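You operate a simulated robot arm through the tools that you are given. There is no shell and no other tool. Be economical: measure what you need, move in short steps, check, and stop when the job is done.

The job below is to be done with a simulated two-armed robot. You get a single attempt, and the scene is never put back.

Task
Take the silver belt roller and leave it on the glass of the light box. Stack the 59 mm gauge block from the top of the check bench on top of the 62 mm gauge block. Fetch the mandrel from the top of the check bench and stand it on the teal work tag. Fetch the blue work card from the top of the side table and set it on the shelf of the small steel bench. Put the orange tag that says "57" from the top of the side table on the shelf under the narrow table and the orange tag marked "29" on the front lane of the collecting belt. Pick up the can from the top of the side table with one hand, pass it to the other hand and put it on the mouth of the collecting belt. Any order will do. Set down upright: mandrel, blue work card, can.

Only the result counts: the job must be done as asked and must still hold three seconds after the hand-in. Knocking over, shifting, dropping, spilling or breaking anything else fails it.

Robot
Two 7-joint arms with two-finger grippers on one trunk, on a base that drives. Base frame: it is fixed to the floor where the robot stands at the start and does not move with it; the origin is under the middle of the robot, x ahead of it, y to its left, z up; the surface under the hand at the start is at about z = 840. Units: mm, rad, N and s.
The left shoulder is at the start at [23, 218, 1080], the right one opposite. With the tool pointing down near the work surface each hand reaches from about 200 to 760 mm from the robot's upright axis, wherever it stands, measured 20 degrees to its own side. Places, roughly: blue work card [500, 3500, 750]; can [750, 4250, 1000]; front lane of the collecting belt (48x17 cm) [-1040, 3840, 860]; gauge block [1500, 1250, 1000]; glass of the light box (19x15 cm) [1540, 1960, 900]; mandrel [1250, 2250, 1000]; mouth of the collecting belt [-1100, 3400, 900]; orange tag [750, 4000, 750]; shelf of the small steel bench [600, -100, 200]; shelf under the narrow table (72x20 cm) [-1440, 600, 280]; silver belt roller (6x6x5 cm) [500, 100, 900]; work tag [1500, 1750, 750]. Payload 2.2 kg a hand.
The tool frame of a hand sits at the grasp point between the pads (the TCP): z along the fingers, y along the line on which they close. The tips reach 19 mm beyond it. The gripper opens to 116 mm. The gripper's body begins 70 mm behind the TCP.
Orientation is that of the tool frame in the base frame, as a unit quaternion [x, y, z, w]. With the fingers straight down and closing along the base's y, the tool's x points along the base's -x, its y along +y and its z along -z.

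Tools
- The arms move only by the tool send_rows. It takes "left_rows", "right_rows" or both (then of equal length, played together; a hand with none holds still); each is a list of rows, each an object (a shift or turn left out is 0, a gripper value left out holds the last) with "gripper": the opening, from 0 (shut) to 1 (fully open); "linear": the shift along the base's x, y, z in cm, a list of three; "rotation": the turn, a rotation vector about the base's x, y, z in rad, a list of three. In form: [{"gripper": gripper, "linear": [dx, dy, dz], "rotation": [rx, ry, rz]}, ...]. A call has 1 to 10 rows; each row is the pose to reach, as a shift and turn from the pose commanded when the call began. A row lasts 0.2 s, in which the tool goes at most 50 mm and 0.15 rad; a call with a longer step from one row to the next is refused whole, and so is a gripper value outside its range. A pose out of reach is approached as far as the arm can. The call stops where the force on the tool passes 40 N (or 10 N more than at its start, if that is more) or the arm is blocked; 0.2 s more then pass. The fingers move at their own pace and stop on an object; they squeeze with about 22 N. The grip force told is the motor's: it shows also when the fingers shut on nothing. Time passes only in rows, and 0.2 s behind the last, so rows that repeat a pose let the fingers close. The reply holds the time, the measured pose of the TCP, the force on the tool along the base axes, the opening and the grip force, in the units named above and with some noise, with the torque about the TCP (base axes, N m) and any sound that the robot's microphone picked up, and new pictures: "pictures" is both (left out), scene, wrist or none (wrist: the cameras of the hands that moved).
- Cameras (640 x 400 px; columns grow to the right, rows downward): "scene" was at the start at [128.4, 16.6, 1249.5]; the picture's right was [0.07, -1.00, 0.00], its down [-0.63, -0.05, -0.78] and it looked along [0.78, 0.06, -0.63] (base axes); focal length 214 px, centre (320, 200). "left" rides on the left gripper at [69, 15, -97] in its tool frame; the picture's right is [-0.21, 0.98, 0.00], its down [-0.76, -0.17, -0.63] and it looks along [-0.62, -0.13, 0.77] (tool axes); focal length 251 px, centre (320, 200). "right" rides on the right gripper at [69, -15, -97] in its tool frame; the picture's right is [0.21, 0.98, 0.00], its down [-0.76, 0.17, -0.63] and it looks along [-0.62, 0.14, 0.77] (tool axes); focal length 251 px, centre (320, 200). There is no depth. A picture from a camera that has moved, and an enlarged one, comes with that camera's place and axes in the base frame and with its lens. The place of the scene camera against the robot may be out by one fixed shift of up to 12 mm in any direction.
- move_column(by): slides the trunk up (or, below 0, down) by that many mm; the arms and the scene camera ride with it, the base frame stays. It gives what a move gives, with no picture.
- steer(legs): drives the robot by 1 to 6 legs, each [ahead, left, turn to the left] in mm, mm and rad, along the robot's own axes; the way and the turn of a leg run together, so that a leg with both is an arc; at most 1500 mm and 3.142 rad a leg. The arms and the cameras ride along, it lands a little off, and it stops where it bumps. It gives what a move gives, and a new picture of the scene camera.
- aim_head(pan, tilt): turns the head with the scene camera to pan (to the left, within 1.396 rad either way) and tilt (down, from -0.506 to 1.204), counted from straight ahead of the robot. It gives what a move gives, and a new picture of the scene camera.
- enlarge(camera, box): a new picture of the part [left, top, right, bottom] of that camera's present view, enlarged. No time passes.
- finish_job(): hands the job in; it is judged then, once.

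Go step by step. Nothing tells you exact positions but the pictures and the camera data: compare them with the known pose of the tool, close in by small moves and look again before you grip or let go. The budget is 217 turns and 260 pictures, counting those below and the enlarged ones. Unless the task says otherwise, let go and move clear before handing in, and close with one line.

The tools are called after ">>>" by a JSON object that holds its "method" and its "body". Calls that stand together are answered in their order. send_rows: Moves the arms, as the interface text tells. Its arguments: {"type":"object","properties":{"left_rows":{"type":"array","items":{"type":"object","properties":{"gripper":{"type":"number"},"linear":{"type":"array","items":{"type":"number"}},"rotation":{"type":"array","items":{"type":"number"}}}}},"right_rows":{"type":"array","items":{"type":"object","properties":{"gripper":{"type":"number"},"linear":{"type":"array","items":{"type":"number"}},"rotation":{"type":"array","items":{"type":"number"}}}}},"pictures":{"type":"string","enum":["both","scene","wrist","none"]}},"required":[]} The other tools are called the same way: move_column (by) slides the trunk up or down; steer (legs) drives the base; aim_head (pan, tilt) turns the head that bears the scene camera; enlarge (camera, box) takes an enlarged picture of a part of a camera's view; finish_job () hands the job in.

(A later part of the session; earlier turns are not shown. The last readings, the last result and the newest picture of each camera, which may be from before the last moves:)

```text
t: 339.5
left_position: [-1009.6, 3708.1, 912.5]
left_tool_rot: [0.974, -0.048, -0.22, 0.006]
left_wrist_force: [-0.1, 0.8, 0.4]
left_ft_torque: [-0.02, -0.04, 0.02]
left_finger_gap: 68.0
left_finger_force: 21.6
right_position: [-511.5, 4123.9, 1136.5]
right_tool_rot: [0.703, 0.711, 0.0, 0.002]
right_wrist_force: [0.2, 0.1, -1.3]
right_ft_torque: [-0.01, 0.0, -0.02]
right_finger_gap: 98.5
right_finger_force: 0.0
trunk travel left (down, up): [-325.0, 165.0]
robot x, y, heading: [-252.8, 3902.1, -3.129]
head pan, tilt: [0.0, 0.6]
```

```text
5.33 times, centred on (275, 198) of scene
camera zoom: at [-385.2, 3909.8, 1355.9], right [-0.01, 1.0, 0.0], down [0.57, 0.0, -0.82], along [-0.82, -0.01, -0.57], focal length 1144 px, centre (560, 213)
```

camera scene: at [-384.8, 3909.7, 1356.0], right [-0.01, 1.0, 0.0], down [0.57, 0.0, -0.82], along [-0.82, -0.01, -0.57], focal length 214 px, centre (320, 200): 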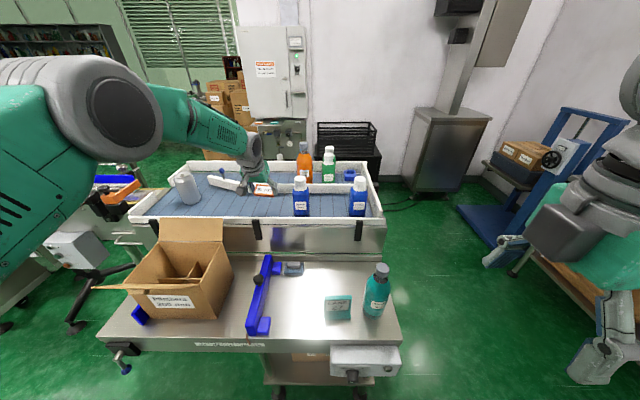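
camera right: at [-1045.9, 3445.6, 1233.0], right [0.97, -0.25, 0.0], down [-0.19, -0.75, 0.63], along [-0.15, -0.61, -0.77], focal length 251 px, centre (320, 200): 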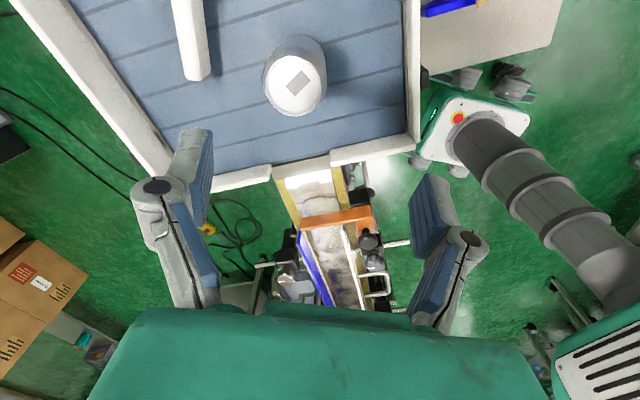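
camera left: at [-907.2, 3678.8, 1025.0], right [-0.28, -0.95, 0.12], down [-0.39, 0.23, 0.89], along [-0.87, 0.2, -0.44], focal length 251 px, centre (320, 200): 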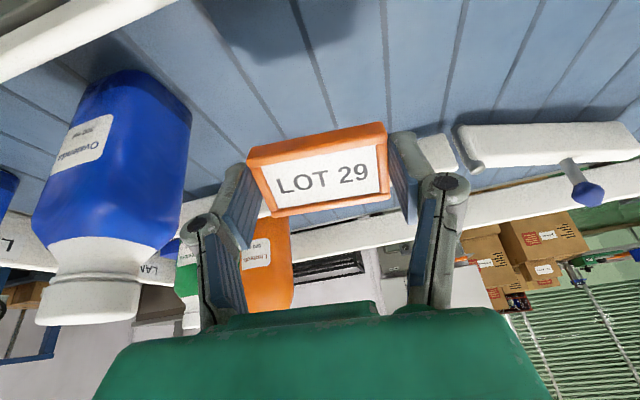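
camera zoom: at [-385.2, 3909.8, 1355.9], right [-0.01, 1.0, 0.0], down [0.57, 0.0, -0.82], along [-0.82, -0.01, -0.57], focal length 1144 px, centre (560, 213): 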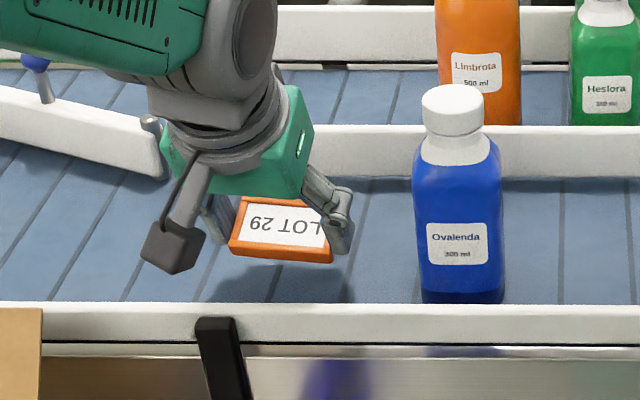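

>>> {"method": "send_rows", "body": {"left_rows": [{"linear": [0, 0, -0.3]}], "pictures": "none"}}

>>> {"method": "send_rows", "body": {"left_rows": [{"linear": [0, 0, -0.3]}], "pictures": "none"}}

>>> {"method": "send_rows", "body": {"left_rows": [{"linear": [0, 0, -0.3]}], "pictures": "none"}}

```text
t: 339.9
left_position: [-1008.9, 3706.7, 910.0]
left_tool_rot: [0.974, -0.048, -0.22, 0.005]
left_wrist_force: [0.2, 0.2, -1.8]
left_ft_torque: [0.02, -0.01, -0.03]
left_finger_gap: 67.7
left_finger_force: 22.2
right_position: [-511.7, 4125.0, 1135.8]
right_tool_rot: [0.703, 0.711, 0.001, 0.002]
right_wrist_force: [0.1, -0.6, 0.4]
right_ft_torque: [-0.02, 0.0, -0.03]
right_finger_gap: 98.8
right_finger_force: 0.1
trunk travel left (down, up): [-325.0, 165.0]
robot x, y, heading: [-252.0, 3900.3, -3.13]
head pan, tilt: [0.0, 0.6]
```

```text
t: 340.3
left_position: [-1008.5, 3707.6, 906.3]
left_tool_rot: [0.975, -0.048, -0.218, 0.005]
left_wrist_force: [1.7, -0.8, -0.5]
left_ft_torque: [-0.04, -0.03, -0.02]
left_finger_gap: 67.6
left_finger_force: 21.7
right_position: [-512.3, 4124.7, 1135.4]
right_tool_rot: [0.703, 0.711, 0.0, 0.002]
right_wrist_force: [0.1, 0.1, 0.7]
right_ft_torque: [0.03, 0.02, 0.0]
right_finger_gap: 98.6
right_finger_force: 0.0
trunk travel left (down, up): [-325.0, 165.0]
robot x, y, heading: [-249.3, 3900.9, -3.134]
head pan, tilt: [0.0, 0.6]
```

```text
t: 340.7
left_position: [-1009.6, 3706.9, 905.6]
left_tool_rot: [0.975, -0.048, -0.219, 0.005]
left_wrist_force: [0.2, 0.3, -0.7]
left_ft_torque: [0.0, -0.01, 0.02]
left_finger_gap: 67.7
left_finger_force: 21.4
right_position: [-511.9, 4124.8, 1136.1]
right_tool_rot: [0.703, 0.711, 0.001, 0.003]
right_wrist_force: [1.1, 0.9, 0.3]
right_ft_torque: [0.02, -0.01, 0.01]
right_finger_gap: 98.4
right_finger_force: 0.0
trunk travel left (down, up): [-325.0, 165.0]
robot x, y, heading: [-255.9, 3906.8, -3.134]
head pan, tilt: [0.0, 0.6]
```

>>> {"method": "send_rows", "body": {"left_rows": [{"linear": [0, 0, -0.3]}], "pictures": "none"}}

>>> {"method": "send_rows", "body": {"left_rows": [{"linear": [0, 0, -0.3]}], "pictures": "none"}}

>>> {"method": "enlarge", "body": {"camera": "scene", "box": [230, 160, 320, 235]}}

```text
t: 341.1
left_position: [-1009.9, 3707.5, 901.8]
left_tool_rot: [0.974, -0.048, -0.22, 0.005]
left_wrist_force: [0.5, 0.1, -0.7]
left_ft_torque: [0.01, 0.0, -0.03]
left_finger_gap: 67.7
left_finger_force: 22.0
right_position: [-512.2, 4124.9, 1135.1]
right_tool_rot: [0.703, 0.711, 0.001, 0.002]
right_wrist_force: [-0.1, 0.1, -0.5]
right_ft_torque: [0.0, -0.04, 0.01]
right_finger_gap: 98.5
right_finger_force: 0.1
trunk travel left (down, up): [-325.0, 165.0]
robot x, y, heading: [-253.4, 3901.4, -3.133]
head pan, tilt: [0.0, 0.6]
```

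```text
t: 341.5
left_position: [-1008.2, 3707.8, 900.1]
left_tool_rot: [0.974, -0.049, -0.22, 0.005]
left_wrist_force: [-0.3, -0.5, -0.9]
left_ft_torque: [-0.01, -0.05, -0.01]
left_finger_gap: 67.7
left_finger_force: 22.1
right_position: [-511.7, 4125.0, 1135.3]
right_tool_rot: [0.703, 0.711, 0.0, 0.003]
right_wrist_force: [0.2, 0.6, 0.3]
right_ft_torque: [-0.02, 0.02, -0.02]
right_finger_gap: 98.7
right_finger_force: 0.1
trunk travel left (down, up): [-325.0, 165.0]
robot x, y, heading: [-251.9, 3902.6, -3.13]
head pan, tilt: [0.0, 0.6]
```

```text
5.33 times, centred on (275, 198) of scene
camera zoom: at [-385.1, 3909.8, 1355.9], right [-0.01, 1.0, 0.0], down [0.57, 0.0, -0.82], along [-0.82, -0.01, -0.57], focal length 1144 px, centre (560, 213)
```

zoom: 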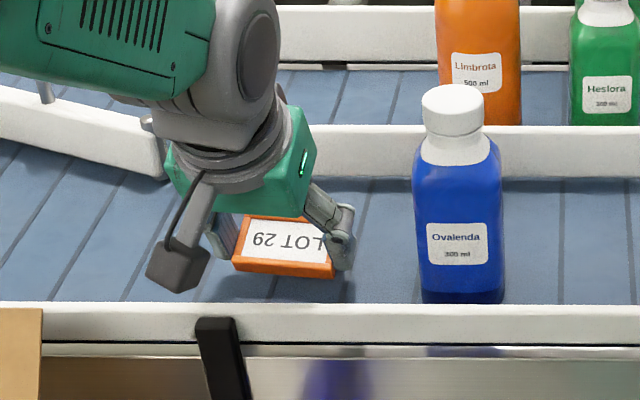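

>>> {"method": "send_rows", "body": {"left_rows": [{"linear": [0, 0, -0.3]}], "pictures": "none"}}

>>> {"method": "send_rows", "body": {"left_rows": [{"linear": [0, 0, -0.3]}], "pictures": "wrist"}}

>>> {"method": "enlarge", "body": {"camera": "scene", "box": [230, 160, 320, 235]}}

```text
t: 341.9
left_position: [-1009.5, 3707.4, 896.4]
left_tool_rot: [0.974, -0.048, -0.22, 0.005]
left_wrist_force: [-1.3, 0.1, 0.2]
left_ft_torque: [0.03, -0.02, 0.03]
left_finger_gap: 67.5
left_finger_force: 21.7
right_position: [-513.0, 4124.2, 1135.9]
right_tool_rot: [0.703, 0.711, 0.0, 0.002]
right_wrist_force: [0.5, -0.2, -0.6]
right_ft_torque: [-0.01, -0.01, -0.01]
right_finger_gap: 98.5
right_finger_force: 0.0
trunk travel left (down, up): [-325.0, 165.0]
robot x, y, heading: [-254.3, 3902.2, -3.133]
head pan, tilt: [0.0, 0.6]
```

```text
t: 342.3
left_position: [-1009.5, 3707.6, 893.4]
left_tool_rot: [0.974, -0.048, -0.22, 0.006]
left_wrist_force: [0.3, -0.3, -1.0]
left_ft_torque: [0.0, 0.0, -0.04]
left_finger_gap: 68.0
left_finger_force: 22.3
right_position: [-512.6, 4125.8, 1135.6]
right_tool_rot: [0.704, 0.71, 0.001, 0.003]
right_wrist_force: [-0.1, 0.4, 0.4]
right_ft_torque: [-0.03, -0.02, -0.02]
right_finger_gap: 98.2
right_finger_force: 0.0
trunk travel left (down, up): [-325.0, 165.0]
robot x, y, heading: [-251.5, 3901.3, -3.136]
head pan, tilt: [0.0, 0.6]
camera left: at [-908.0, 3685.2, 952.3], right [-0.28, -0.95, 0.12], down [-0.39, 0.23, 0.89], along [-0.87, 0.2, -0.44], focal length 251 px, centre (320, 200)
```

left: 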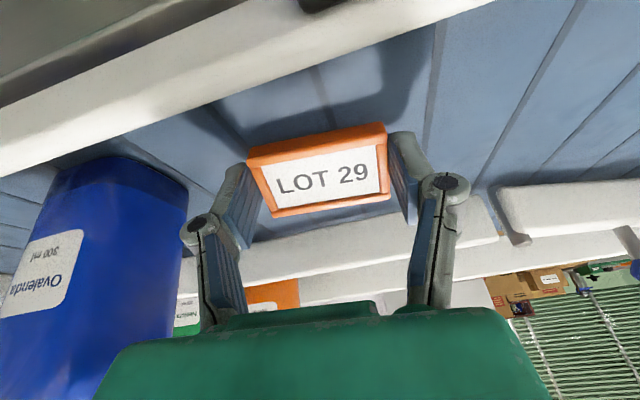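

```text
5.33 times, centred on (275, 198) of scene
camera zoom: at [-385.1, 3909.8, 1355.9], right [-0.01, 1.0, 0.0], down [0.57, 0.0, -0.82], along [-0.82, -0.01, -0.57], focal length 1144 px, centre (560, 213)
```

zoom: 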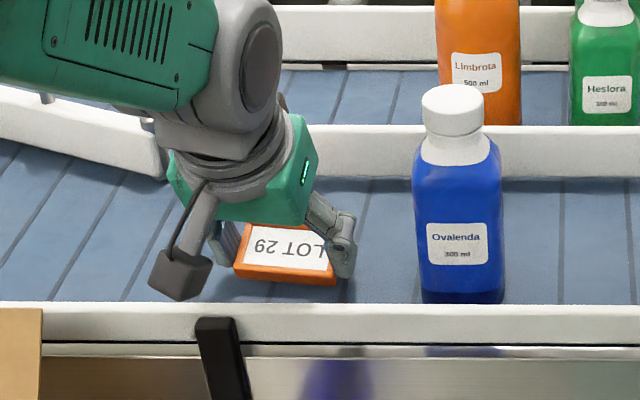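

Belt surface is ~860 (as given), so contact is near. A few mm more.

>>> {"method": "send_rows", "body": {"left_rows": [{"linear": [0, 0, -0.3]}], "pictures": "none"}}

>>> {"method": "send_rows", "body": {"left_rows": [{"linear": [0, 0, -0.25]}], "pictures": "none"}}

```text
t: 342.7
left_position: [-1009.4, 3707.4, 889.5]
left_tool_rot: [0.974, -0.048, -0.219, 0.005]
left_wrist_force: [0.4, -0.6, -0.6]
left_ft_torque: [0.01, -0.03, -0.02]
left_finger_gap: 67.6
left_finger_force: 22.4
right_position: [-513.3, 4125.1, 1136.6]
right_tool_rot: [0.704, 0.71, 0.001, 0.002]
right_wrist_force: [-0.5, 0.7, 0.0]
right_ft_torque: [0.03, 0.0, -0.01]
right_finger_gap: 98.5
right_finger_force: 0.0
trunk travel left (down, up): [-325.0, 165.0]
robot x, y, heading: [-253.8, 3902.2, -3.133]
head pan, tilt: [0.0, 0.6]
```

```text
t: 343.1
left_position: [-1009.9, 3708.0, 889.1]
left_tool_rot: [0.974, -0.048, -0.221, 0.005]
left_wrist_force: [1.5, -0.4, 6.9]
left_ft_torque: [0.19, -0.08, -0.02]
left_finger_gap: 68.0
left_finger_force: 22.1
right_position: [-511.1, 4124.7, 1135.7]
right_tool_rot: [0.703, 0.711, 0.0, 0.001]
right_wrist_force: [-0.4, 0.2, 0.6]
right_ft_torque: [-0.06, 0.0, -0.03]
right_finger_gap: 98.6
right_finger_force: 0.0
trunk travel left (down, up): [-325.0, 165.0]
robot x, y, heading: [-250.6, 3903.7, -3.137]
head pan, tilt: [0.0, 0.6]
```

Contact. Release the tag and withdraw up along the tool's axis.

>>> {"method": "send_rows", "body": {"left_rows": [{"linear": [0, 0, -0.1]}, {"linear": [0, 0, -0.1], "gripper": 0.68}, {"linear": [0, 0, -0.1], "gripper": 0.75}, {"linear": [0, 0, 0], "gripper": 0.8}, {"linear": [0.3, 0, 2]}, {"linear": [1, 0, 5]}, {"linear": [2, 0, 9]}, {"linear": [3, 0, 13]}, {"linear": [4, 0, 17]}, {"linear": [5, 0, 21]}], "pictures": "wrist"}}

>>> {"method": "enlarge", "body": {"camera": "scene", "box": [230, 160, 320, 235]}}

```text
t: 345.3
left_position: [-956.7, 3708.0, 1099.7]
left_tool_rot: [0.974, -0.049, -0.219, 0.005]
left_wrist_force: [1.2, -0.4, 0.6]
left_ft_torque: [-0.01, 0.01, -0.02]
left_finger_gap: 93.0
left_finger_force: 0.0
right_position: [-509.0, 4126.4, 1135.8]
right_tool_rot: [0.703, 0.711, 0.0, 0.002]
right_wrist_force: [1.0, -0.4, 0.4]
right_ft_torque: [0.0, 0.04, -0.01]
right_finger_gap: 98.5
right_finger_force: 0.0
trunk travel left (down, up): [-325.0, 165.0]
robot x, y, heading: [-254.0, 3901.1, -3.132]
head pan, tilt: [0.0, 0.6]
camera left: at [-855.7, 3685.5, 1158.9], right [-0.28, -0.95, 0.12], down [-0.39, 0.23, 0.89], along [-0.87, 0.2, -0.44], focal length 251 px, centre (320, 200)
```

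left: 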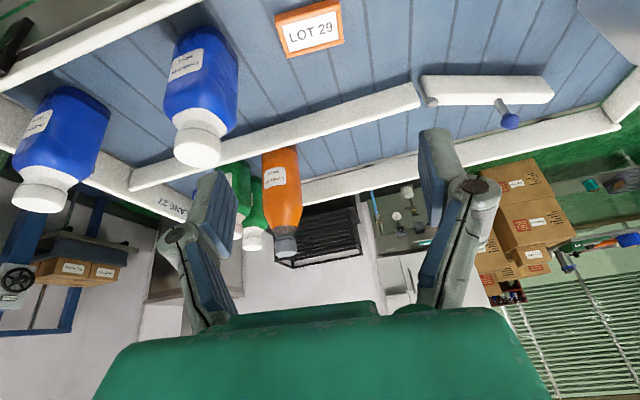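

```text
5.33 times, centred on (275, 198) of scene
camera zoom: at [-382.4, 3910.2, 1356.2], right [-0.01, 1.0, 0.0], down [0.57, 0.0, -0.82], along [-0.82, -0.01, -0.57], focal length 1144 px, centre (560, 213)
```

zoom: 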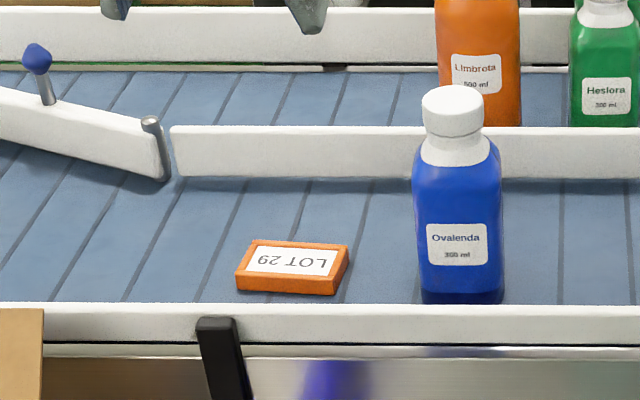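

LOT 29 lies flat in the front lane. Retract, then return to the side table for LOT 57 and the blue card.

>>> {"method": "send_rows", "body": {"left_rows": [{"linear": [4, 0, 2]}, {"linear": [8, 0, 4], "rotation": [0, -0.05, 0]}, {"linear": [12.5, 0, 4], "rotation": [0, -0.1, 0]}, {"linear": [17, 0, 4], "rotation": [0, -0.16, 0]}, {"linear": [21.5, 0, 4], "rotation": [0, -0.22, 0]}, {"linear": [26, 0, 4], "rotation": [0, -0.28, 0]}, {"linear": [30.5, 0, 4], "rotation": [0, -0.34, 0]}, {"linear": [35, 0, 4], "rotation": [0, -0.4, 0]}, {"linear": [39.5, 0, 3], "rotation": [0, -0.42, 0]}, {"linear": [42, 0, 2], "rotation": [0, -0.42, 0]}], "right_rows": [{"linear": [0, 0, 0]}, {"linear": [0, 0, 0], "rotation": [0, 0, -0.14]}, {"linear": [0, 0, 0], "rotation": [0, 0, -0.28]}, {"linear": [2, 0, 0], "rotation": [0, 0, -0.42]}, {"linear": [4, 0, 0], "rotation": [0, 0, -0.56]}, {"linear": [4, 0, 0], "rotation": [0, 0, -0.7]}, {"linear": [4, 0, 0], "rotation": [0, 0, -0.84]}, {"linear": [4, 0, 0], "rotation": [0, 0, -0.98]}, {"linear": [4, 0, 0], "rotation": [0, 0, -1.12]}, {"linear": [4, 0, 0], "rotation": [0, 0, -1.26]}], "pictures": "none"}}

>>> {"method": "send_rows", "body": {"right_rows": [{"rotation": [0, 0, -0.1]}, {"rotation": [0, 0, -0.2]}, {"rotation": [0, 0, -0.3]}, {"rotation": [0, 0, -0.3]}], "pictures": "none"}}

>>> {"method": "steer", "body": {"legs": [[-150, 0, 0], [0, 0, 3.13], [0, -200, 0]]}}

```text
t: 347.5
left_position: [-537.3, 3706.2, 1118.9]
left_tool_rot: [0.999, -0.049, -0.011, -0.005]
left_wrist_force: [-0.7, -0.5, 0.0]
left_ft_torque: [-0.02, 0.01, 0.02]
left_finger_gap: 92.7
left_finger_force: 0.1
right_position: [-482.9, 4118.2, 1145.4]
right_tool_rot: [0.987, 0.159, 0.0, 0.001]
right_wrist_force: [0.5, 0.6, -0.2]
right_ft_torque: [0.02, 0.02, 0.02]
right_finger_gap: 98.5
right_finger_force: 0.0
right hand out of reach, approached as far as the arm can: row 5, 6, 7, 8, 9, 10
trunk travel left (down, up): [-325.0, 165.0]
robot x, y, heading: [-256.9, 3901.8, -3.13]
head pan, tilt: [0.0, 0.6]
```

```text
t: 348.5
left_position: [-537.6, 3707.3, 1118.8]
left_tool_rot: [0.999, -0.048, -0.01, -0.005]
left_wrist_force: [-0.5, 0.4, 1.0]
left_ft_torque: [0.01, -0.02, 0.0]
left_finger_gap: 92.9
left_finger_force: 0.0
right_position: [-483.4, 4119.6, 1146.6]
right_tool_rot: [1.0, 0.009, 0.0, 0.001]
right_wrist_force: [0.6, -1.0, -0.7]
right_ft_torque: [-0.02, 0.02, 0.03]
right_finger_gap: 98.8
right_finger_force: 0.1
trunk travel left (down, up): [-325.0, 165.0]
robot x, y, heading: [-255.5, 3902.5, -3.133]
head pan, tilt: [0.0, 0.6]
```

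```text
t: 358.3
left_position: [183.1, 3883.4, 1119.7]
left_tool_rot: [0.084, 0.996, -0.007, 0.012]
left_wrist_force: [-0.2, -0.9, -0.3]
left_ft_torque: [0.01, -0.01, 0.01]
left_finger_gap: 93.0
left_finger_force: 0.0
right_position: [99.4, 3476.1, 1147.2]
right_tool_rot: [0.025, 1.0, 0.001, 0.0]
right_wrist_force: [0.4, 0.7, 0.6]
right_ft_torque: [0.01, -0.02, 0.03]
right_finger_gap: 98.5
right_finger_force: 0.0
trunk travel left (down, up): [-325.0, 165.0]
robot x, y, heading: [-113.2, 3708.3, -0.058]
head pan, tilt: [0.0, 0.6]
camera scene: at [15.9, 3715.1, 1356.1], right [-0.06, -1.0, 0.01], down [-0.57, 0.03, -0.82], along [0.82, -0.05, -0.57], focal length 214 px, centre (320, 200)
```

scene: 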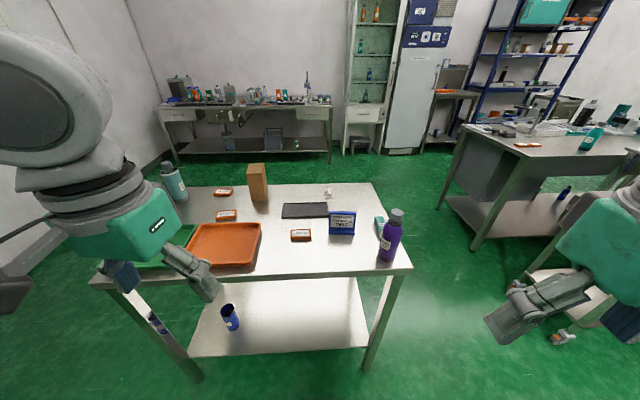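

I'll now move up to the table to take the blue card (right hand, tilted grasp) and LOT 57 (left hand).

>>> {"method": "steer", "body": {"legs": [[0, 0, 0.058], [180, -45, 0]]}}

>>> {"method": "aim_head", "body": {"pan": -0.1, "tilt": 0.75}}

>>> {"method": "enlarge", "body": {"camera": "scene", "box": [240, 140, 440, 280]}}

```text
t: 360.2
left_position: [353.1, 3825.2, 1122.0]
left_tool_rot: [0.057, 0.998, 0.006, 0.011]
left_wrist_force: [0.3, 0.2, 0.3]
left_ft_torque: [0.02, 0.03, -0.03]
left_finger_gap: 92.7
left_finger_force: 0.1
right_position: [291.6, 3412.9, 1141.6]
right_tool_rot: [-0.004, 1.0, 0.014, 0.001]
right_wrist_force: [-1.7, -0.2, -0.7]
right_ft_torque: [-0.02, 0.02, 0.01]
right_finger_gap: 98.8
right_finger_force: 0.1
trunk travel left (down, up): [-325.0, 165.0]
robot x, y, heading: [66.6, 3654.0, -0.004]
head pan, tilt: [0.0, 0.6]
camera scene: at [194.7, 3643.3, 1356.2], right [0.0, -1.0, -0.01], down [-0.57, 0.01, -0.82], along [0.82, 0.01, -0.57], focal length 214 px, centre (320, 200)
```

scene: 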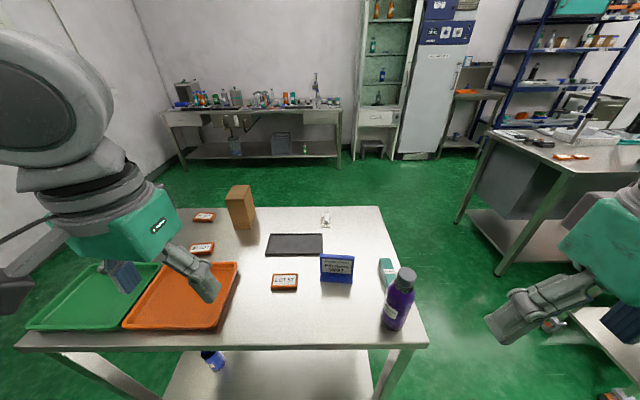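

```text
t: 360.9
left_position: [352.3, 3837.6, 1119.5]
left_tool_rot: [0.056, 0.998, -0.001, 0.012]
left_wrist_force: [0.4, -1.0, 0.2]
left_ft_torque: [0.0, 0.0, 0.02]
left_finger_gap: 93.0
left_finger_force: 0.0
right_position: [292.0, 3426.2, 1145.2]
right_tool_rot: [-0.004, 1.0, 0.007, -0.001]
right_wrist_force: [-0.1, 0.5, -0.3]
right_ft_torque: [-0.01, 0.0, 0.02]
right_finger_gap: 98.4
right_finger_force: 0.1
trunk travel left (down, up): [-325.0, 165.0]
robot x, y, heading: [67.5, 3655.1, 0.001]
head pan, tilt: [-0.099, 0.75]
camera scene: at [191.2, 3659.7, 1343.2], right [-0.1, -0.99, 0.01], down [-0.68, 0.07, -0.73], along [0.73, -0.08, -0.68], focal length 214 px, centre (320, 200)
```

scene: 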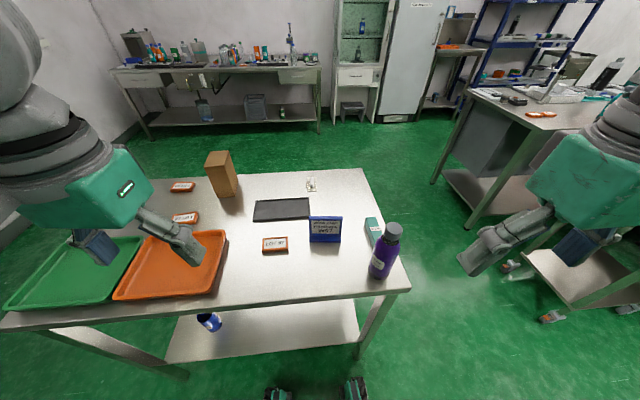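

```text
2.86 times, centred on (340, 210) of scene
camera zoom: at [191.2, 3659.7, 1343.2], right [-0.1, -0.99, 0.01], down [-0.68, 0.07, -0.73], along [0.73, -0.08, -0.68], focal length 613 px, centre (263, 171)
```

zoom: 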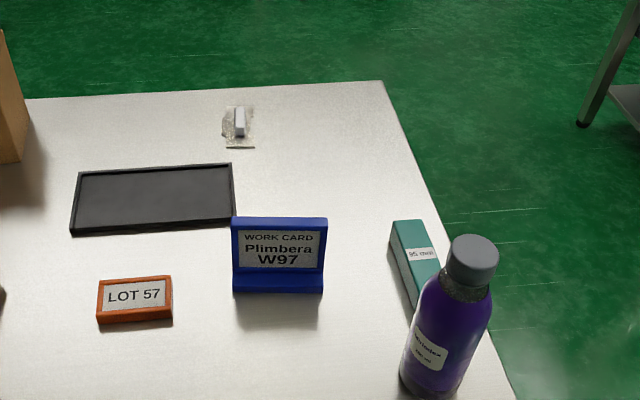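

Card ≈(565,3605), LOT 57 ≈(550,3742). I'll take the tag with the right hand first: shift base +y 165.

>>> {"method": "steer", "body": {"legs": [[0, 170, 0]]}}

>>> {"method": "send_rows", "body": {"right_rows": [{"linear": [4, 2, 0], "gripper": 0.78}, {"linear": [8, 4, -1]}, {"linear": [12, 6, -3]}, {"linear": [15.5, 8, -5.5]}, {"linear": [19, 10, -8]}, {"linear": [22, 12, -10.5]}, {"linear": [24.5, 13.5, -13]}, {"linear": [25.5, 14.5, -15]}, {"linear": [25.5, 14.5, -15]}], "pictures": "wrist"}}

```text
t: 362.4
left_position: [352.7, 4010.0, 1119.7]
left_tool_rot: [0.055, 0.998, -0.001, 0.012]
left_wrist_force: [-0.8, 0.0, -0.1]
left_ft_torque: [0.01, 0.0, 0.0]
left_finger_gap: 92.8
left_finger_force: 0.1
right_position: [291.8, 3598.6, 1145.3]
right_tool_rot: [-0.004, 1.0, 0.009, -0.001]
right_wrist_force: [0.5, 0.2, 0.1]
right_ft_torque: [-0.04, 0.03, 0.01]
right_finger_gap: 98.6
right_finger_force: 0.0
trunk travel left (down, up): [-325.0, 165.0]
robot x, y, heading: [64.7, 3828.4, -0.003]
head pan, tilt: [-0.099, 0.75]
camera scene: at [191.2, 3806.3, 1342.9], right [-0.1, -0.99, -0.01], down [-0.68, 0.08, -0.73], along [0.73, -0.07, -0.68], focal length 214 px, centre (320, 200)
```

scene: 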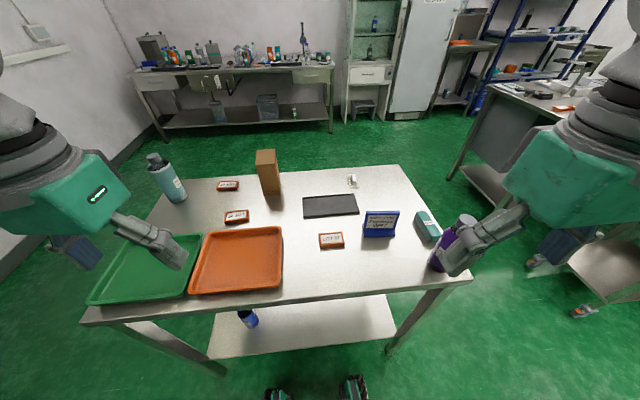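

```text
t: 364.6
left_position: [348.9, 4025.3, 1118.4]
left_tool_rot: [0.056, 0.998, -0.005, 0.013]
left_wrist_force: [0.2, -0.9, -0.3]
left_ft_torque: [0.06, -0.03, -0.01]
left_finger_gap: 92.6
left_finger_force: 0.0
right_position: [545.0, 3763.3, 998.2]
right_tool_rot: [-0.006, 1.0, 0.005, 0.001]
right_wrist_force: [-0.3, 0.5, 0.1]
right_ft_torque: [0.03, -0.02, 0.01]
right_finger_gap: 90.5
right_finger_force: 0.0
trunk travel left (down, up): [-325.0, 165.0]
robot x, y, heading: [69.7, 3830.0, -0.006]
head pan, tilt: [-0.099, 0.75]
stopped in row 9 (right hand): the arm was blocked; the commanded pose is now the measured one
camera right: at [475.3, 3747.5, 1093.1], right [-0.23, 0.97, 0.01], down [0.75, 0.17, 0.64], along [0.62, 0.15, -0.77], focal length 251 px, centre (320, 200)
```

right: 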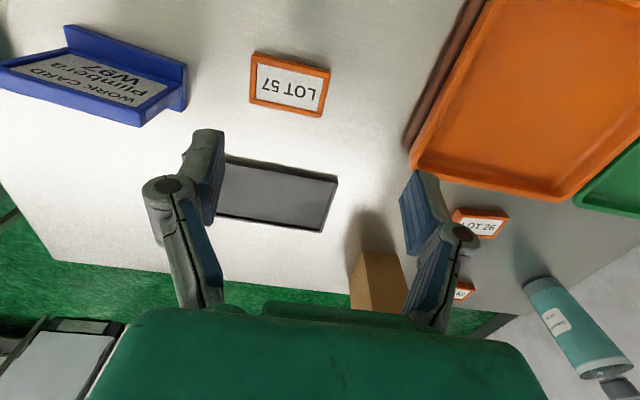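

LOT 57 at ≈(542,3737). Align and descend.

>>> {"method": "send_rows", "body": {"right_rows": [{"linear": [-0.2, -1.3, 0]}, {"linear": [-0.2, -2.5, -1.5]}, {"linear": [-0.2, -2.5, -4.5]}, {"linear": [-0.2, -2.5, -7.5]}, {"linear": [-0.2, -2.5, -9.5]}, {"linear": [-0.2, -2.5, -9.5]}, {"linear": [-0.2, -2.5, -9.5]}, {"linear": [-0.2, -2.5, -9.5]}, {"linear": [-0.2, -2.5, -9.5]}, {"linear": [-0.2, -2.5, -9.5]}], "pictures": "wrist"}}

```text
t: 366.8
left_position: [347.7, 4045.2, 1117.3]
left_tool_rot: [0.054, 0.998, -0.014, 0.013]
left_wrist_force: [-0.3, 0.5, -0.3]
left_ft_torque: [-0.01, -0.03, 0.01]
left_finger_gap: 92.8
left_finger_force: 0.0
right_position: [542.0, 3758.3, 902.9]
right_tool_rot: [-0.008, 1.0, -0.002, 0.003]
right_wrist_force: [0.1, 0.4, -0.2]
right_ft_torque: [-0.05, -0.02, 0.02]
right_finger_gap: 90.5
right_finger_force: 0.0
trunk travel left (down, up): [-325.0, 165.0]
robot x, y, heading: [69.7, 3838.9, -0.006]
head pan, tilt: [-0.099, 0.75]
camera right: at [472.2, 3743.4, 998.2], right [-0.23, 0.97, -0.01], down [0.75, 0.18, 0.64], along [0.62, 0.14, -0.77], focal length 251 px, centre (320, 200)
```

right: 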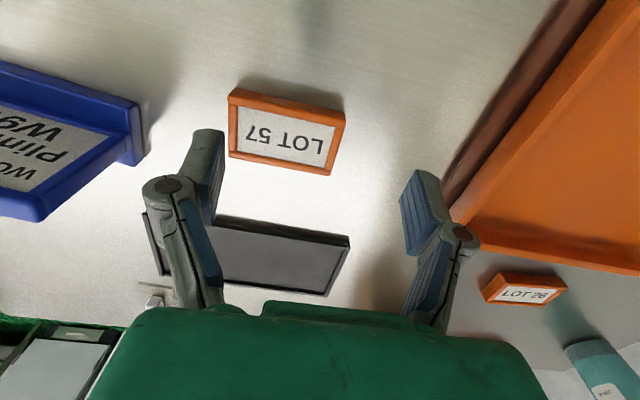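

>>> {"method": "send_rows", "body": {"right_rows": [{"linear": [0, -1, 0]}, {"linear": [0, -1.9, 0]}, {"linear": [0, -1.9, 0]}, {"linear": [0, -1.9, 0]}, {"linear": [0, -1.9, 0]}, {"linear": [0, -1.9, 0]}, {"linear": [0, -1.9, 0]}, {"linear": [0, -1.9, 0]}, {"linear": [0, -1.9, 0]}, {"linear": [0, -1.9, 0]}], "pictures": "none"}}

>>> {"method": "send_rows", "body": {"right_rows": [{"linear": [0, 0, 0]}, {"linear": [0, 0, 0]}, {"linear": [0, 0, 0]}, {"linear": [0, 0, 0]}], "pictures": "none"}}

>>> {"method": "send_rows", "body": {"right_rows": [{"linear": [0, 0, 0]}, {"linear": [0, 0, 0]}], "pictures": "wrist"}}

```text
t: 369.0
left_position: [348.8, 4011.1, 1121.3]
left_tool_rot: [0.056, 0.998, 0.0, 0.012]
left_wrist_force: [0.3, -0.6, 0.0]
left_ft_torque: [0.02, 0.06, 0.01]
left_finger_gap: 92.6
left_finger_force: 0.0
right_position: [541.4, 3708.0, 902.2]
right_tool_rot: [-0.004, 1.0, 0.009, 0.001]
right_wrist_force: [-0.3, -0.1, -0.3]
right_ft_torque: [0.1, 0.01, -0.01]
right_finger_gap: 90.4
right_finger_force: 0.0
trunk travel left (down, up): [-325.0, 165.0]
robot x, y, heading: [69.2, 3828.8, -0.005]
head pan, tilt: [-0.099, 0.75]
```

```text
t: 370.2
left_position: [345.3, 4022.3, 1119.5]
left_tool_rot: [0.055, 0.998, -0.006, 0.013]
left_wrist_force: [0.1, -0.2, -0.1]
left_ft_torque: [-0.04, -0.03, 0.01]
left_finger_gap: 92.8
left_finger_force: 0.1
right_position: [538.5, 3718.2, 904.6]
right_tool_rot: [-0.005, 1.0, 0.004, 0.003]
right_wrist_force: [0.8, 0.6, -0.3]
right_ft_torque: [-0.07, -0.03, 0.02]
right_finger_gap: 90.7
right_finger_force: 0.0
trunk travel left (down, up): [-325.0, 165.0]
robot x, y, heading: [70.0, 3830.1, -0.002]
head pan, tilt: [-0.099, 0.75]
stopped in row 4 (right hand): the arm was blocked; the commanded pose is now the measured one
```

```text
t: 370.8
left_position: [347.0, 3998.6, 1122.3]
left_tool_rot: [0.057, 0.998, 0.003, 0.015]
left_wrist_force: [0.2, -0.9, 0.3]
left_ft_torque: [0.01, 0.05, 0.0]
left_finger_gap: 92.7
left_finger_force: 0.0
right_position: [539.3, 3694.4, 902.4]
right_tool_rot: [-0.002, 1.0, 0.011, 0.002]
right_wrist_force: [-0.3, 0.4, 0.1]
right_ft_torque: [0.08, -0.02, 0.0]
right_finger_gap: 90.3
right_finger_force: 0.1
trunk travel left (down, up): [-325.0, 165.0]
robot x, y, heading: [65.2, 3820.7, 0.002]
head pan, tilt: [-0.099, 0.75]
camera right: at [470.4, 3678.1, 996.7], right [-0.22, 0.98, 0.02], down [0.75, 0.15, 0.64], along [0.62, 0.16, -0.77], focal length 251 px, centre (320, 200)
```

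right: 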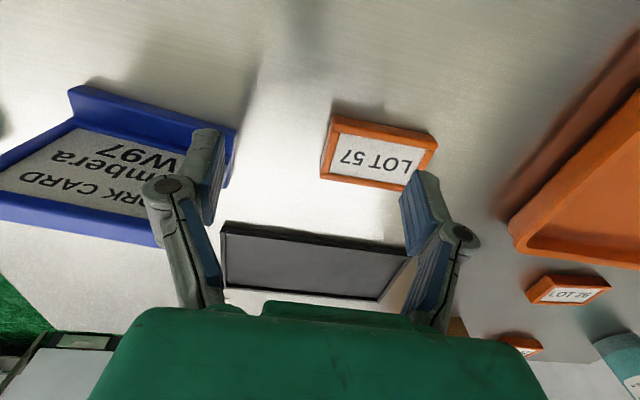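

The robot is rocking again; lift the hand clear and re-seat the base with a small drive.

>>> {"method": "send_rows", "body": {"right_rows": [{"linear": [0, 0, 4]}, {"linear": [0, 0, 8]}, {"linear": [0, 0, 12]}, {"linear": [-2, 0, 14]}], "pictures": "none"}}

>>> {"method": "steer", "body": {"legs": [[-30, 0, 0]]}}

>>> {"method": "send_rows", "body": {"right_rows": [{"linear": [0, 0, 0]}, {"linear": [0, 0, 0]}, {"linear": [0, 0, 0]}, {"linear": [0, 0, 0]}, {"linear": [0, 0, 0]}, {"linear": [0, 0, 0]}, {"linear": [0, 0, 0]}, {"linear": [0, 0, 0]}], "pictures": "none"}}

>>> {"method": "send_rows", "body": {"right_rows": [{"linear": [0, 0, 0]}, {"linear": [0, 0, 0]}], "pictures": "none"}}

>>> {"method": "send_rows", "body": {"right_rows": [{"linear": [0, 0, 0]}, {"linear": [0, 0, 0]}], "pictures": "none"}}

```text
t: 371.8
left_position: [346.0, 4001.3, 1122.9]
left_tool_rot: [0.057, 0.998, 0.003, 0.016]
left_wrist_force: [0.6, 0.1, -0.7]
left_ft_torque: [0.03, -0.01, -0.02]
left_finger_gap: 92.9
left_finger_force: 0.0
right_position: [517.6, 3696.8, 1045.9]
right_tool_rot: [-0.003, 1.0, 0.011, 0.004]
right_wrist_force: [-1.0, -1.3, 1.4]
right_ft_torque: [0.13, -0.04, 0.0]
right_finger_gap: 90.6
right_finger_force: 0.0
trunk travel left (down, up): [-325.0, 165.0]
robot x, y, heading: [65.0, 3822.7, -0.006]
head pan, tilt: [-0.099, 0.75]
```

```text
t: 372.6
left_position: [321.8, 3996.7, 1122.9]
left_tool_rot: [0.056, 0.998, 0.004, 0.013]
left_wrist_force: [0.3, -0.5, 0.6]
left_ft_torque: [0.1, 0.05, 0.0]
left_finger_gap: 93.0
left_finger_force: 0.0
right_position: [495.4, 3691.3, 1040.5]
right_tool_rot: [-0.004, 1.0, 0.013, 0.0]
right_wrist_force: [0.7, -1.4, -0.8]
right_ft_torque: [0.1, 0.07, -0.02]
right_finger_gap: 90.7
right_finger_force: 0.1
trunk travel left (down, up): [-325.0, 165.0]
robot x, y, heading: [37.1, 3824.7, -0.001]
head pan, tilt: [-0.099, 0.75]
camera scene: at [169.0, 3796.7, 1342.0], right [-0.1, -0.99, -0.02], down [-0.68, 0.08, -0.72], along [0.72, -0.06, -0.69], focal length 214 px, centre (320, 200)
```

scene: 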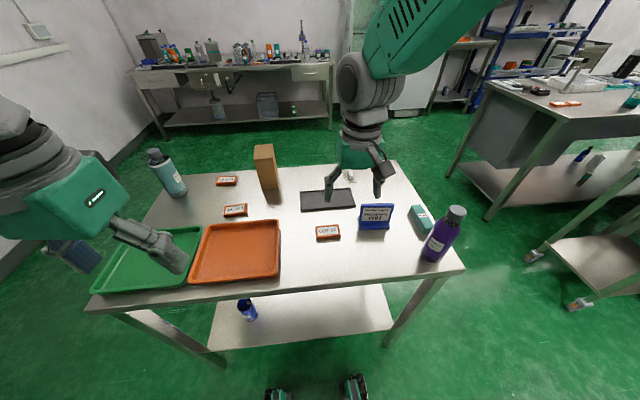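

```text
t: 374.4
left_position: [314.9, 4002.4, 1122.0]
left_tool_rot: [0.057, 0.998, 0.001, 0.014]
left_wrist_force: [0.7, 0.0, -0.1]
left_ft_torque: [0.03, 0.0, -0.01]
left_finger_gap: 92.8
left_finger_force: 0.0
right_position: [488.4, 3696.3, 1044.0]
right_tool_rot: [-0.002, 1.0, 0.01, 0.004]
right_wrist_force: [0.7, -0.2, 0.0]
right_ft_torque: [0.02, -0.03, -0.01]
right_finger_gap: 90.4
right_finger_force: 0.1
trunk travel left (down, up): [-325.0, 165.0]
robot x, y, heading: [37.8, 3820.2, -0.006]
head pan, tilt: [-0.099, 0.75]
```

```text
t: 375.0
left_position: [314.2, 4010.6, 1123.8]
left_tool_rot: [0.056, 0.998, -0.002, 0.017]
left_wrist_force: [-0.4, -1.0, 0.5]
left_ft_torque: [0.02, -0.02, 0.0]
left_finger_gap: 92.9
left_finger_force: 0.1
right_position: [488.5, 3703.7, 1046.2]
right_tool_rot: [-0.003, 1.0, 0.006, 0.003]
right_wrist_force: [-0.1, -0.5, -0.2]
right_ft_torque: [0.03, -0.04, 0.0]
right_finger_gap: 90.8
right_finger_force: 0.0
trunk travel left (down, up): [-325.0, 165.0]
robot x, y, heading: [36.4, 3821.1, -0.005]
head pan, tilt: [-0.099, 0.75]
```

```text
t: 375.6
left_position: [315.3, 4038.6, 1117.6]
left_tool_rot: [0.055, 0.998, -0.013, 0.016]
left_wrist_force: [-0.3, 0.6, -0.2]
left_ft_torque: [-0.06, 0.0, -0.01]
left_finger_gap: 92.8
left_finger_force: 0.0
right_position: [488.3, 3731.1, 1047.3]
right_tool_rot: [-0.005, 1.0, -0.003, 0.003]
right_wrist_force: [0.1, 0.6, 0.4]
right_ft_torque: [-0.08, 0.0, -0.01]
right_finger_gap: 90.4
right_finger_force: 0.1
trunk travel left (down, up): [-325.0, 165.0]
robot x, y, heading: [38.1, 3825.6, -0.002]
head pan, tilt: [-0.099, 0.75]
```

Retract the hand and lower the trunk to calm the sway.

>>> {"method": "send_rows", "body": {"right_rows": [{"linear": [-4, -2, 2]}, {"linear": [-8, -4, 4]}, {"linear": [-12, -6, 6]}, {"linear": [-15, -8, 8]}], "pictures": "none"}}

>>> {"method": "move_column", "body": {"by": -110}}

>>> {"method": "steer", "body": {"legs": [[-30, 30, 0]]}}

>>> {"method": "send_rows", "body": {"right_rows": [{"linear": [0, 0, 0]}, {"linear": [0, 0, 0]}, {"linear": [0, 0, 0]}, {"linear": [0, 0, 0]}, {"linear": [0, 0, 0]}, {"linear": [0, 0, 0]}, {"linear": [0, 0, 0]}, {"linear": [0, 0, 0]}], "pictures": "none"}}

>>> {"method": "send_rows", "body": {"right_rows": [{"linear": [0, 0, 0]}, {"linear": [0, 0, 0]}], "pictures": "none"}}

>>> {"method": "send_rows", "body": {"right_rows": [{"linear": [0, 0, 0]}, {"linear": [0, 0, 0]}], "pictures": "none"}}

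```text
t: 376.6
left_position: [314.1, 4026.2, 1120.7]
left_tool_rot: [0.056, 0.998, -0.008, 0.017]
left_wrist_force: [1.0, -0.4, -0.3]
left_ft_torque: [0.0, 0.0, 0.0]
left_finger_gap: 92.9
left_finger_force: 0.0
right_position: [338.1, 3641.6, 1126.7]
right_tool_rot: [-0.003, 1.0, -0.001, 0.004]
right_wrist_force: [0.2, 0.6, -0.4]
right_ft_torque: [-0.02, -0.01, -0.01]
right_finger_gap: 90.5
right_finger_force: 0.1
trunk travel left (down, up): [-325.0, 165.0]
robot x, y, heading: [35.4, 3822.3, -0.001]
head pan, tilt: [-0.099, 0.75]
```

```text
t: 378.1
left_position: [314.1, 4023.6, 1009.7]
left_tool_rot: [0.057, 0.998, -0.009, 0.016]
left_wrist_force: [0.2, -0.1, -0.2]
left_ft_torque: [-0.03, -0.02, -0.03]
left_finger_gap: 93.0
left_finger_force: 0.1
right_position: [341.0, 3640.0, 1017.7]
right_tool_rot: [-0.003, 1.0, 0.001, 0.004]
right_wrist_force: [0.5, 0.5, -0.4]
right_ft_torque: [-0.01, 0.0, -0.02]
right_finger_gap: 90.4
right_finger_force: 0.1
trunk travel left (down, up): [-215.0, 275.0]
robot x, y, heading: [38.1, 3823.8, -0.0]
head pan, tilt: [-0.099, 0.75]
```

```text
t: 378.9
left_position: [284.3, 4044.8, 1010.5]
left_tool_rot: [0.057, 0.998, -0.005, 0.016]
left_wrist_force: [-0.3, 0.4, -0.7]
left_ft_torque: [0.02, -0.03, 0.01]
left_finger_gap: 92.8
left_finger_force: 0.1
right_position: [308.9, 3660.1, 1016.4]
right_tool_rot: [-0.004, 1.0, 0.005, 0.003]
right_wrist_force: [-0.3, 0.3, 1.1]
right_ft_torque: [-0.01, -0.02, 0.01]
right_finger_gap: 90.5
right_finger_force: 0.1
trunk travel left (down, up): [-215.0, 275.0]
robot x, y, heading: [6.2, 3851.9, -0.004]
head pan, tilt: [-0.099, 0.75]
camera scene: at [132.2, 3853.7, 1233.2], right [-0.1, -0.99, 0.0], down [-0.68, 0.07, -0.73], along [0.73, -0.08, -0.68], focal length 214 px, centre (320, 200)
```

scene: 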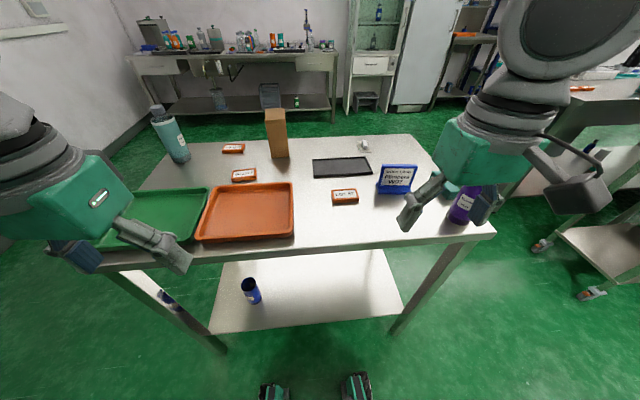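

```text
t: 380.8
left_position: [283.0, 4038.9, 1012.9]
left_tool_rot: [0.056, 0.998, -0.002, 0.017]
left_wrist_force: [0.4, 0.3, 0.3]
left_ft_torque: [0.02, -0.01, 0.01]
left_finger_gap: 92.7
left_finger_force: 0.0
right_position: [308.0, 3654.3, 1016.1]
right_tool_rot: [-0.002, 1.0, 0.008, 0.004]
right_wrist_force: [-0.3, -1.4, 0.6]
right_ft_torque: [-0.02, 0.01, -0.01]
right_finger_gap: 90.5
right_finger_force: 0.1
trunk travel left (down, up): [-215.0, 275.0]
robot x, y, heading: [5.8, 3851.9, -0.006]
head pan, tilt: [-0.099, 0.75]
```

```text
t: 381.4
left_position: [282.4, 4047.2, 1011.0]
left_tool_rot: [0.056, 0.998, -0.005, 0.017]
left_wrist_force: [0.4, 0.5, -0.7]
left_ft_torque: [0.0, 0.0, 0.0]
left_finger_gap: 92.9
left_finger_force: 0.1
right_position: [307.6, 3661.7, 1016.7]
right_tool_rot: [-0.003, 1.0, 0.004, 0.005]
right_wrist_force: [0.5, 1.0, -0.1]
right_ft_torque: [-0.01, 0.03, 0.01]
right_finger_gap: 90.6
right_finger_force: 0.1
trunk travel left (down, up): [-215.0, 275.0]
robot x, y, heading: [10.7, 3853.8, -0.008]
head pan, tilt: [-0.099, 0.75]
```

```text
t: 381.9
left_position: [281.8, 4042.2, 1011.5]
left_tool_rot: [0.057, 0.998, -0.003, 0.018]
left_wrist_force: [0.2, 0.1, -0.6]
left_ft_torque: [0.03, 0.03, -0.03]
left_finger_gap: 92.7
left_finger_force: 0.1
right_position: [308.2, 3657.6, 1015.3]
right_tool_rot: [-0.004, 1.0, 0.006, 0.005]
right_wrist_force: [-0.1, -1.0, 0.2]
right_ft_torque: [0.04, -0.01, 0.0]
right_finger_gap: 90.2
right_finger_force: 0.0
trunk travel left (down, up): [-215.0, 275.0]
robot x, y, heading: [8.3, 3851.5, 0.003]
head pan, tilt: [-0.099, 0.75]
```

Calm now. Reach LOT 57 again with the right hand (y first, staying above the card).

>>> {"method": "send_rows", "body": {"right_rows": [{"linear": [1, 4, 0]}, {"linear": [5, 6, 0]}, {"linear": [9, 8, 0]}, {"linear": [13.5, 8, -1]}, {"linear": [18, 8, -2]}, {"linear": [22, 8, -3]}, {"linear": [23.5, 8, -4]}, {"linear": [23.5, 8, -4]}], "pictures": "none"}}

>>> {"method": "send_rows", "body": {"right_rows": [{"linear": [0, 0, 0]}, {"linear": [0, 0, 0]}, {"linear": [0, 0, 0]}, {"linear": [0, 0, 0]}], "pictures": "wrist"}}

```text
t: 383.8
left_position: [283.2, 4043.9, 1010.8]
left_tool_rot: [0.057, 0.998, -0.004, 0.016]
left_wrist_force: [-0.4, 0.1, 0.3]
left_ft_torque: [0.0, -0.03, 0.02]
left_finger_gap: 92.8
left_finger_force: 0.1
right_position: [543.6, 3739.6, 976.8]
right_tool_rot: [-0.004, 1.0, 0.005, 0.004]
right_wrist_force: [-0.6, 0.2, -1.0]
right_ft_torque: [0.0, -0.01, -0.04]
right_finger_gap: 90.4
right_finger_force: 0.0
trunk travel left (down, up): [-215.0, 275.0]
robot x, y, heading: [11.6, 3855.3, -0.005]
head pan, tilt: [-0.099, 0.75]
```

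```text
t: 384.8
left_position: [282.6, 4044.7, 1010.5]
left_tool_rot: [0.057, 0.998, -0.004, 0.016]
left_wrist_force: [-0.7, 0.5, 0.0]
left_ft_torque: [-0.01, 0.01, 0.02]
left_finger_gap: 92.8
left_finger_force: 0.1
right_position: [544.1, 3739.8, 977.7]
right_tool_rot: [-0.005, 1.0, 0.005, 0.004]
right_wrist_force: [0.0, 0.2, 0.1]
right_ft_torque: [0.0, 0.0, 0.01]
right_finger_gap: 90.5
right_finger_force: 0.0
trunk travel left (down, up): [-215.0, 275.0]
robot x, y, heading: [6.0, 3852.8, -0.003]
head pan, tilt: [-0.099, 0.75]
camera right: at [475.0, 3723.7, 1071.1], right [-0.22, 0.98, 0.01], down [0.75, 0.16, 0.64], along [0.62, 0.15, -0.77], focal length 251 px, centre (320, 200)
```

right: 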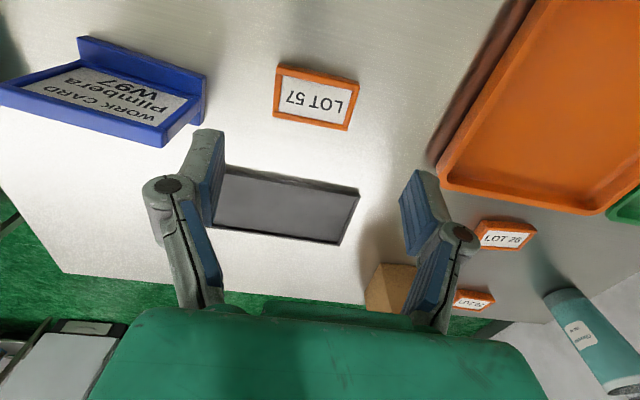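

>>> {"method": "send_rows", "body": {"right_rows": [{"linear": [-0.3, -0.2, -3]}, {"linear": [-0.3, -0.2, -6]}, {"linear": [-0.3, -0.2, -8.5]}, {"linear": [-0.3, -0.2, -9.5]}, {"linear": [-0.3, -0.2, -9.5]}], "pictures": "wrist"}}

```text
t: 385.9
left_position: [282.7, 4045.1, 1011.4]
left_tool_rot: [0.057, 0.998, -0.003, 0.017]
left_wrist_force: [0.1, 0.0, 0.3]
left_ft_torque: [0.0, -0.01, -0.03]
left_finger_gap: 92.9
left_finger_force: 0.1
right_position: [539.9, 3739.5, 879.9]
right_tool_rot: [-0.004, 1.0, 0.005, 0.005]
right_wrist_force: [-0.2, 1.0, 0.6]
right_ft_torque: [0.01, 0.01, 0.02]
right_finger_gap: 90.4
right_finger_force: 0.0
trunk travel left (down, up): [-215.0, 275.0]
robot x, y, heading: [7.4, 3851.0, -0.01]
head pan, tilt: [-0.099, 0.75]
camera right: at [471.0, 3721.7, 975.2], right [-0.22, 0.98, 0.01], down [0.75, 0.16, 0.64], along [0.62, 0.15, -0.77], focal length 251 px, centre (320, 200)
```

right: 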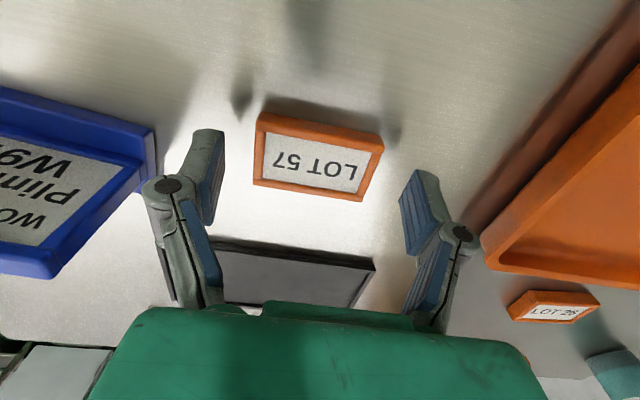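

>>> {"method": "send_rows", "body": {"right_rows": [{"linear": [0.2, 0, -0.6]}, {"linear": [0.2, 0, -1.2]}, {"linear": [0.2, 0, -1.3], "gripper": 0.6}, {"linear": [0.2, 0, -1.3], "gripper": 0.3}, {"linear": [0.2, 0, -1.3], "gripper": 0}, {"linear": [0.2, 0, -1.3], "gripper": 0}], "pictures": "none"}}

>>> {"method": "send_rows", "body": {"right_rows": [{"linear": [0, 0, 0.6]}, {"linear": [0, 0, 1.8]}, {"linear": [0, 0, 3.5]}, {"linear": [0, 0, 6]}, {"linear": [0, 0, 9]}, {"linear": [-2, 0, 12]}, {"linear": [-6, 0, 14]}, {"linear": [-10, -1, 15]}, {"linear": [-14, -3, 15]}, {"linear": [-18, -6, 15]}], "pictures": "wrist"}}

```text
t: 387.4
left_position: [282.5, 4044.1, 1010.7]
left_tool_rot: [0.057, 0.998, -0.003, 0.016]
left_wrist_force: [-0.3, -0.5, -0.2]
left_ft_torque: [0.0, 0.01, -0.02]
left_finger_gap: 92.8
left_finger_force: 0.1
right_position: [542.6, 3736.4, 869.2]
right_tool_rot: [-0.004, 1.0, 0.005, 0.004]
right_wrist_force: [0.8, 0.7, 3.8]
right_ft_torque: [-0.04, -0.04, 0.02]
right_finger_gap: 67.8
right_finger_force: 22.1
trunk travel left (down, up): [-215.0, 275.0]
robot x, y, heading: [4.3, 3852.1, 0.0]
head pan, tilt: [-0.099, 0.75]
```

```text
t: 389.6
left_position: [281.5, 4040.8, 1012.3]
left_tool_rot: [0.057, 0.998, -0.002, 0.019]
left_wrist_force: [-0.7, -0.5, -0.3]
left_ft_torque: [0.03, -0.03, 0.0]
left_finger_gap: 92.9
left_finger_force: 0.0
right_position: [363.4, 3672.3, 1018.2]
right_tool_rot: [-0.002, 1.0, 0.008, 0.003]
right_wrist_force: [0.0, -0.4, -1.3]
right_ft_torque: [0.02, -0.04, 0.02]
right_finger_gap: 67.7
right_finger_force: 22.5
trunk travel left (down, up): [-215.0, 275.0]
robot x, y, heading: [7.0, 3850.7, -0.008]
head pan, tilt: [-0.099, 0.75]
camera right: at [293.7, 3656.6, 1112.3], right [-0.22, 0.98, 0.01], down [0.75, 0.16, 0.64], along [0.62, 0.15, -0.77], focal length 251 px, centre (320, 200)
```

right: 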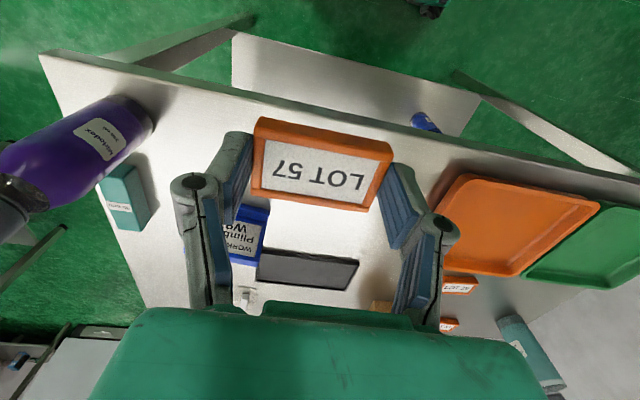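

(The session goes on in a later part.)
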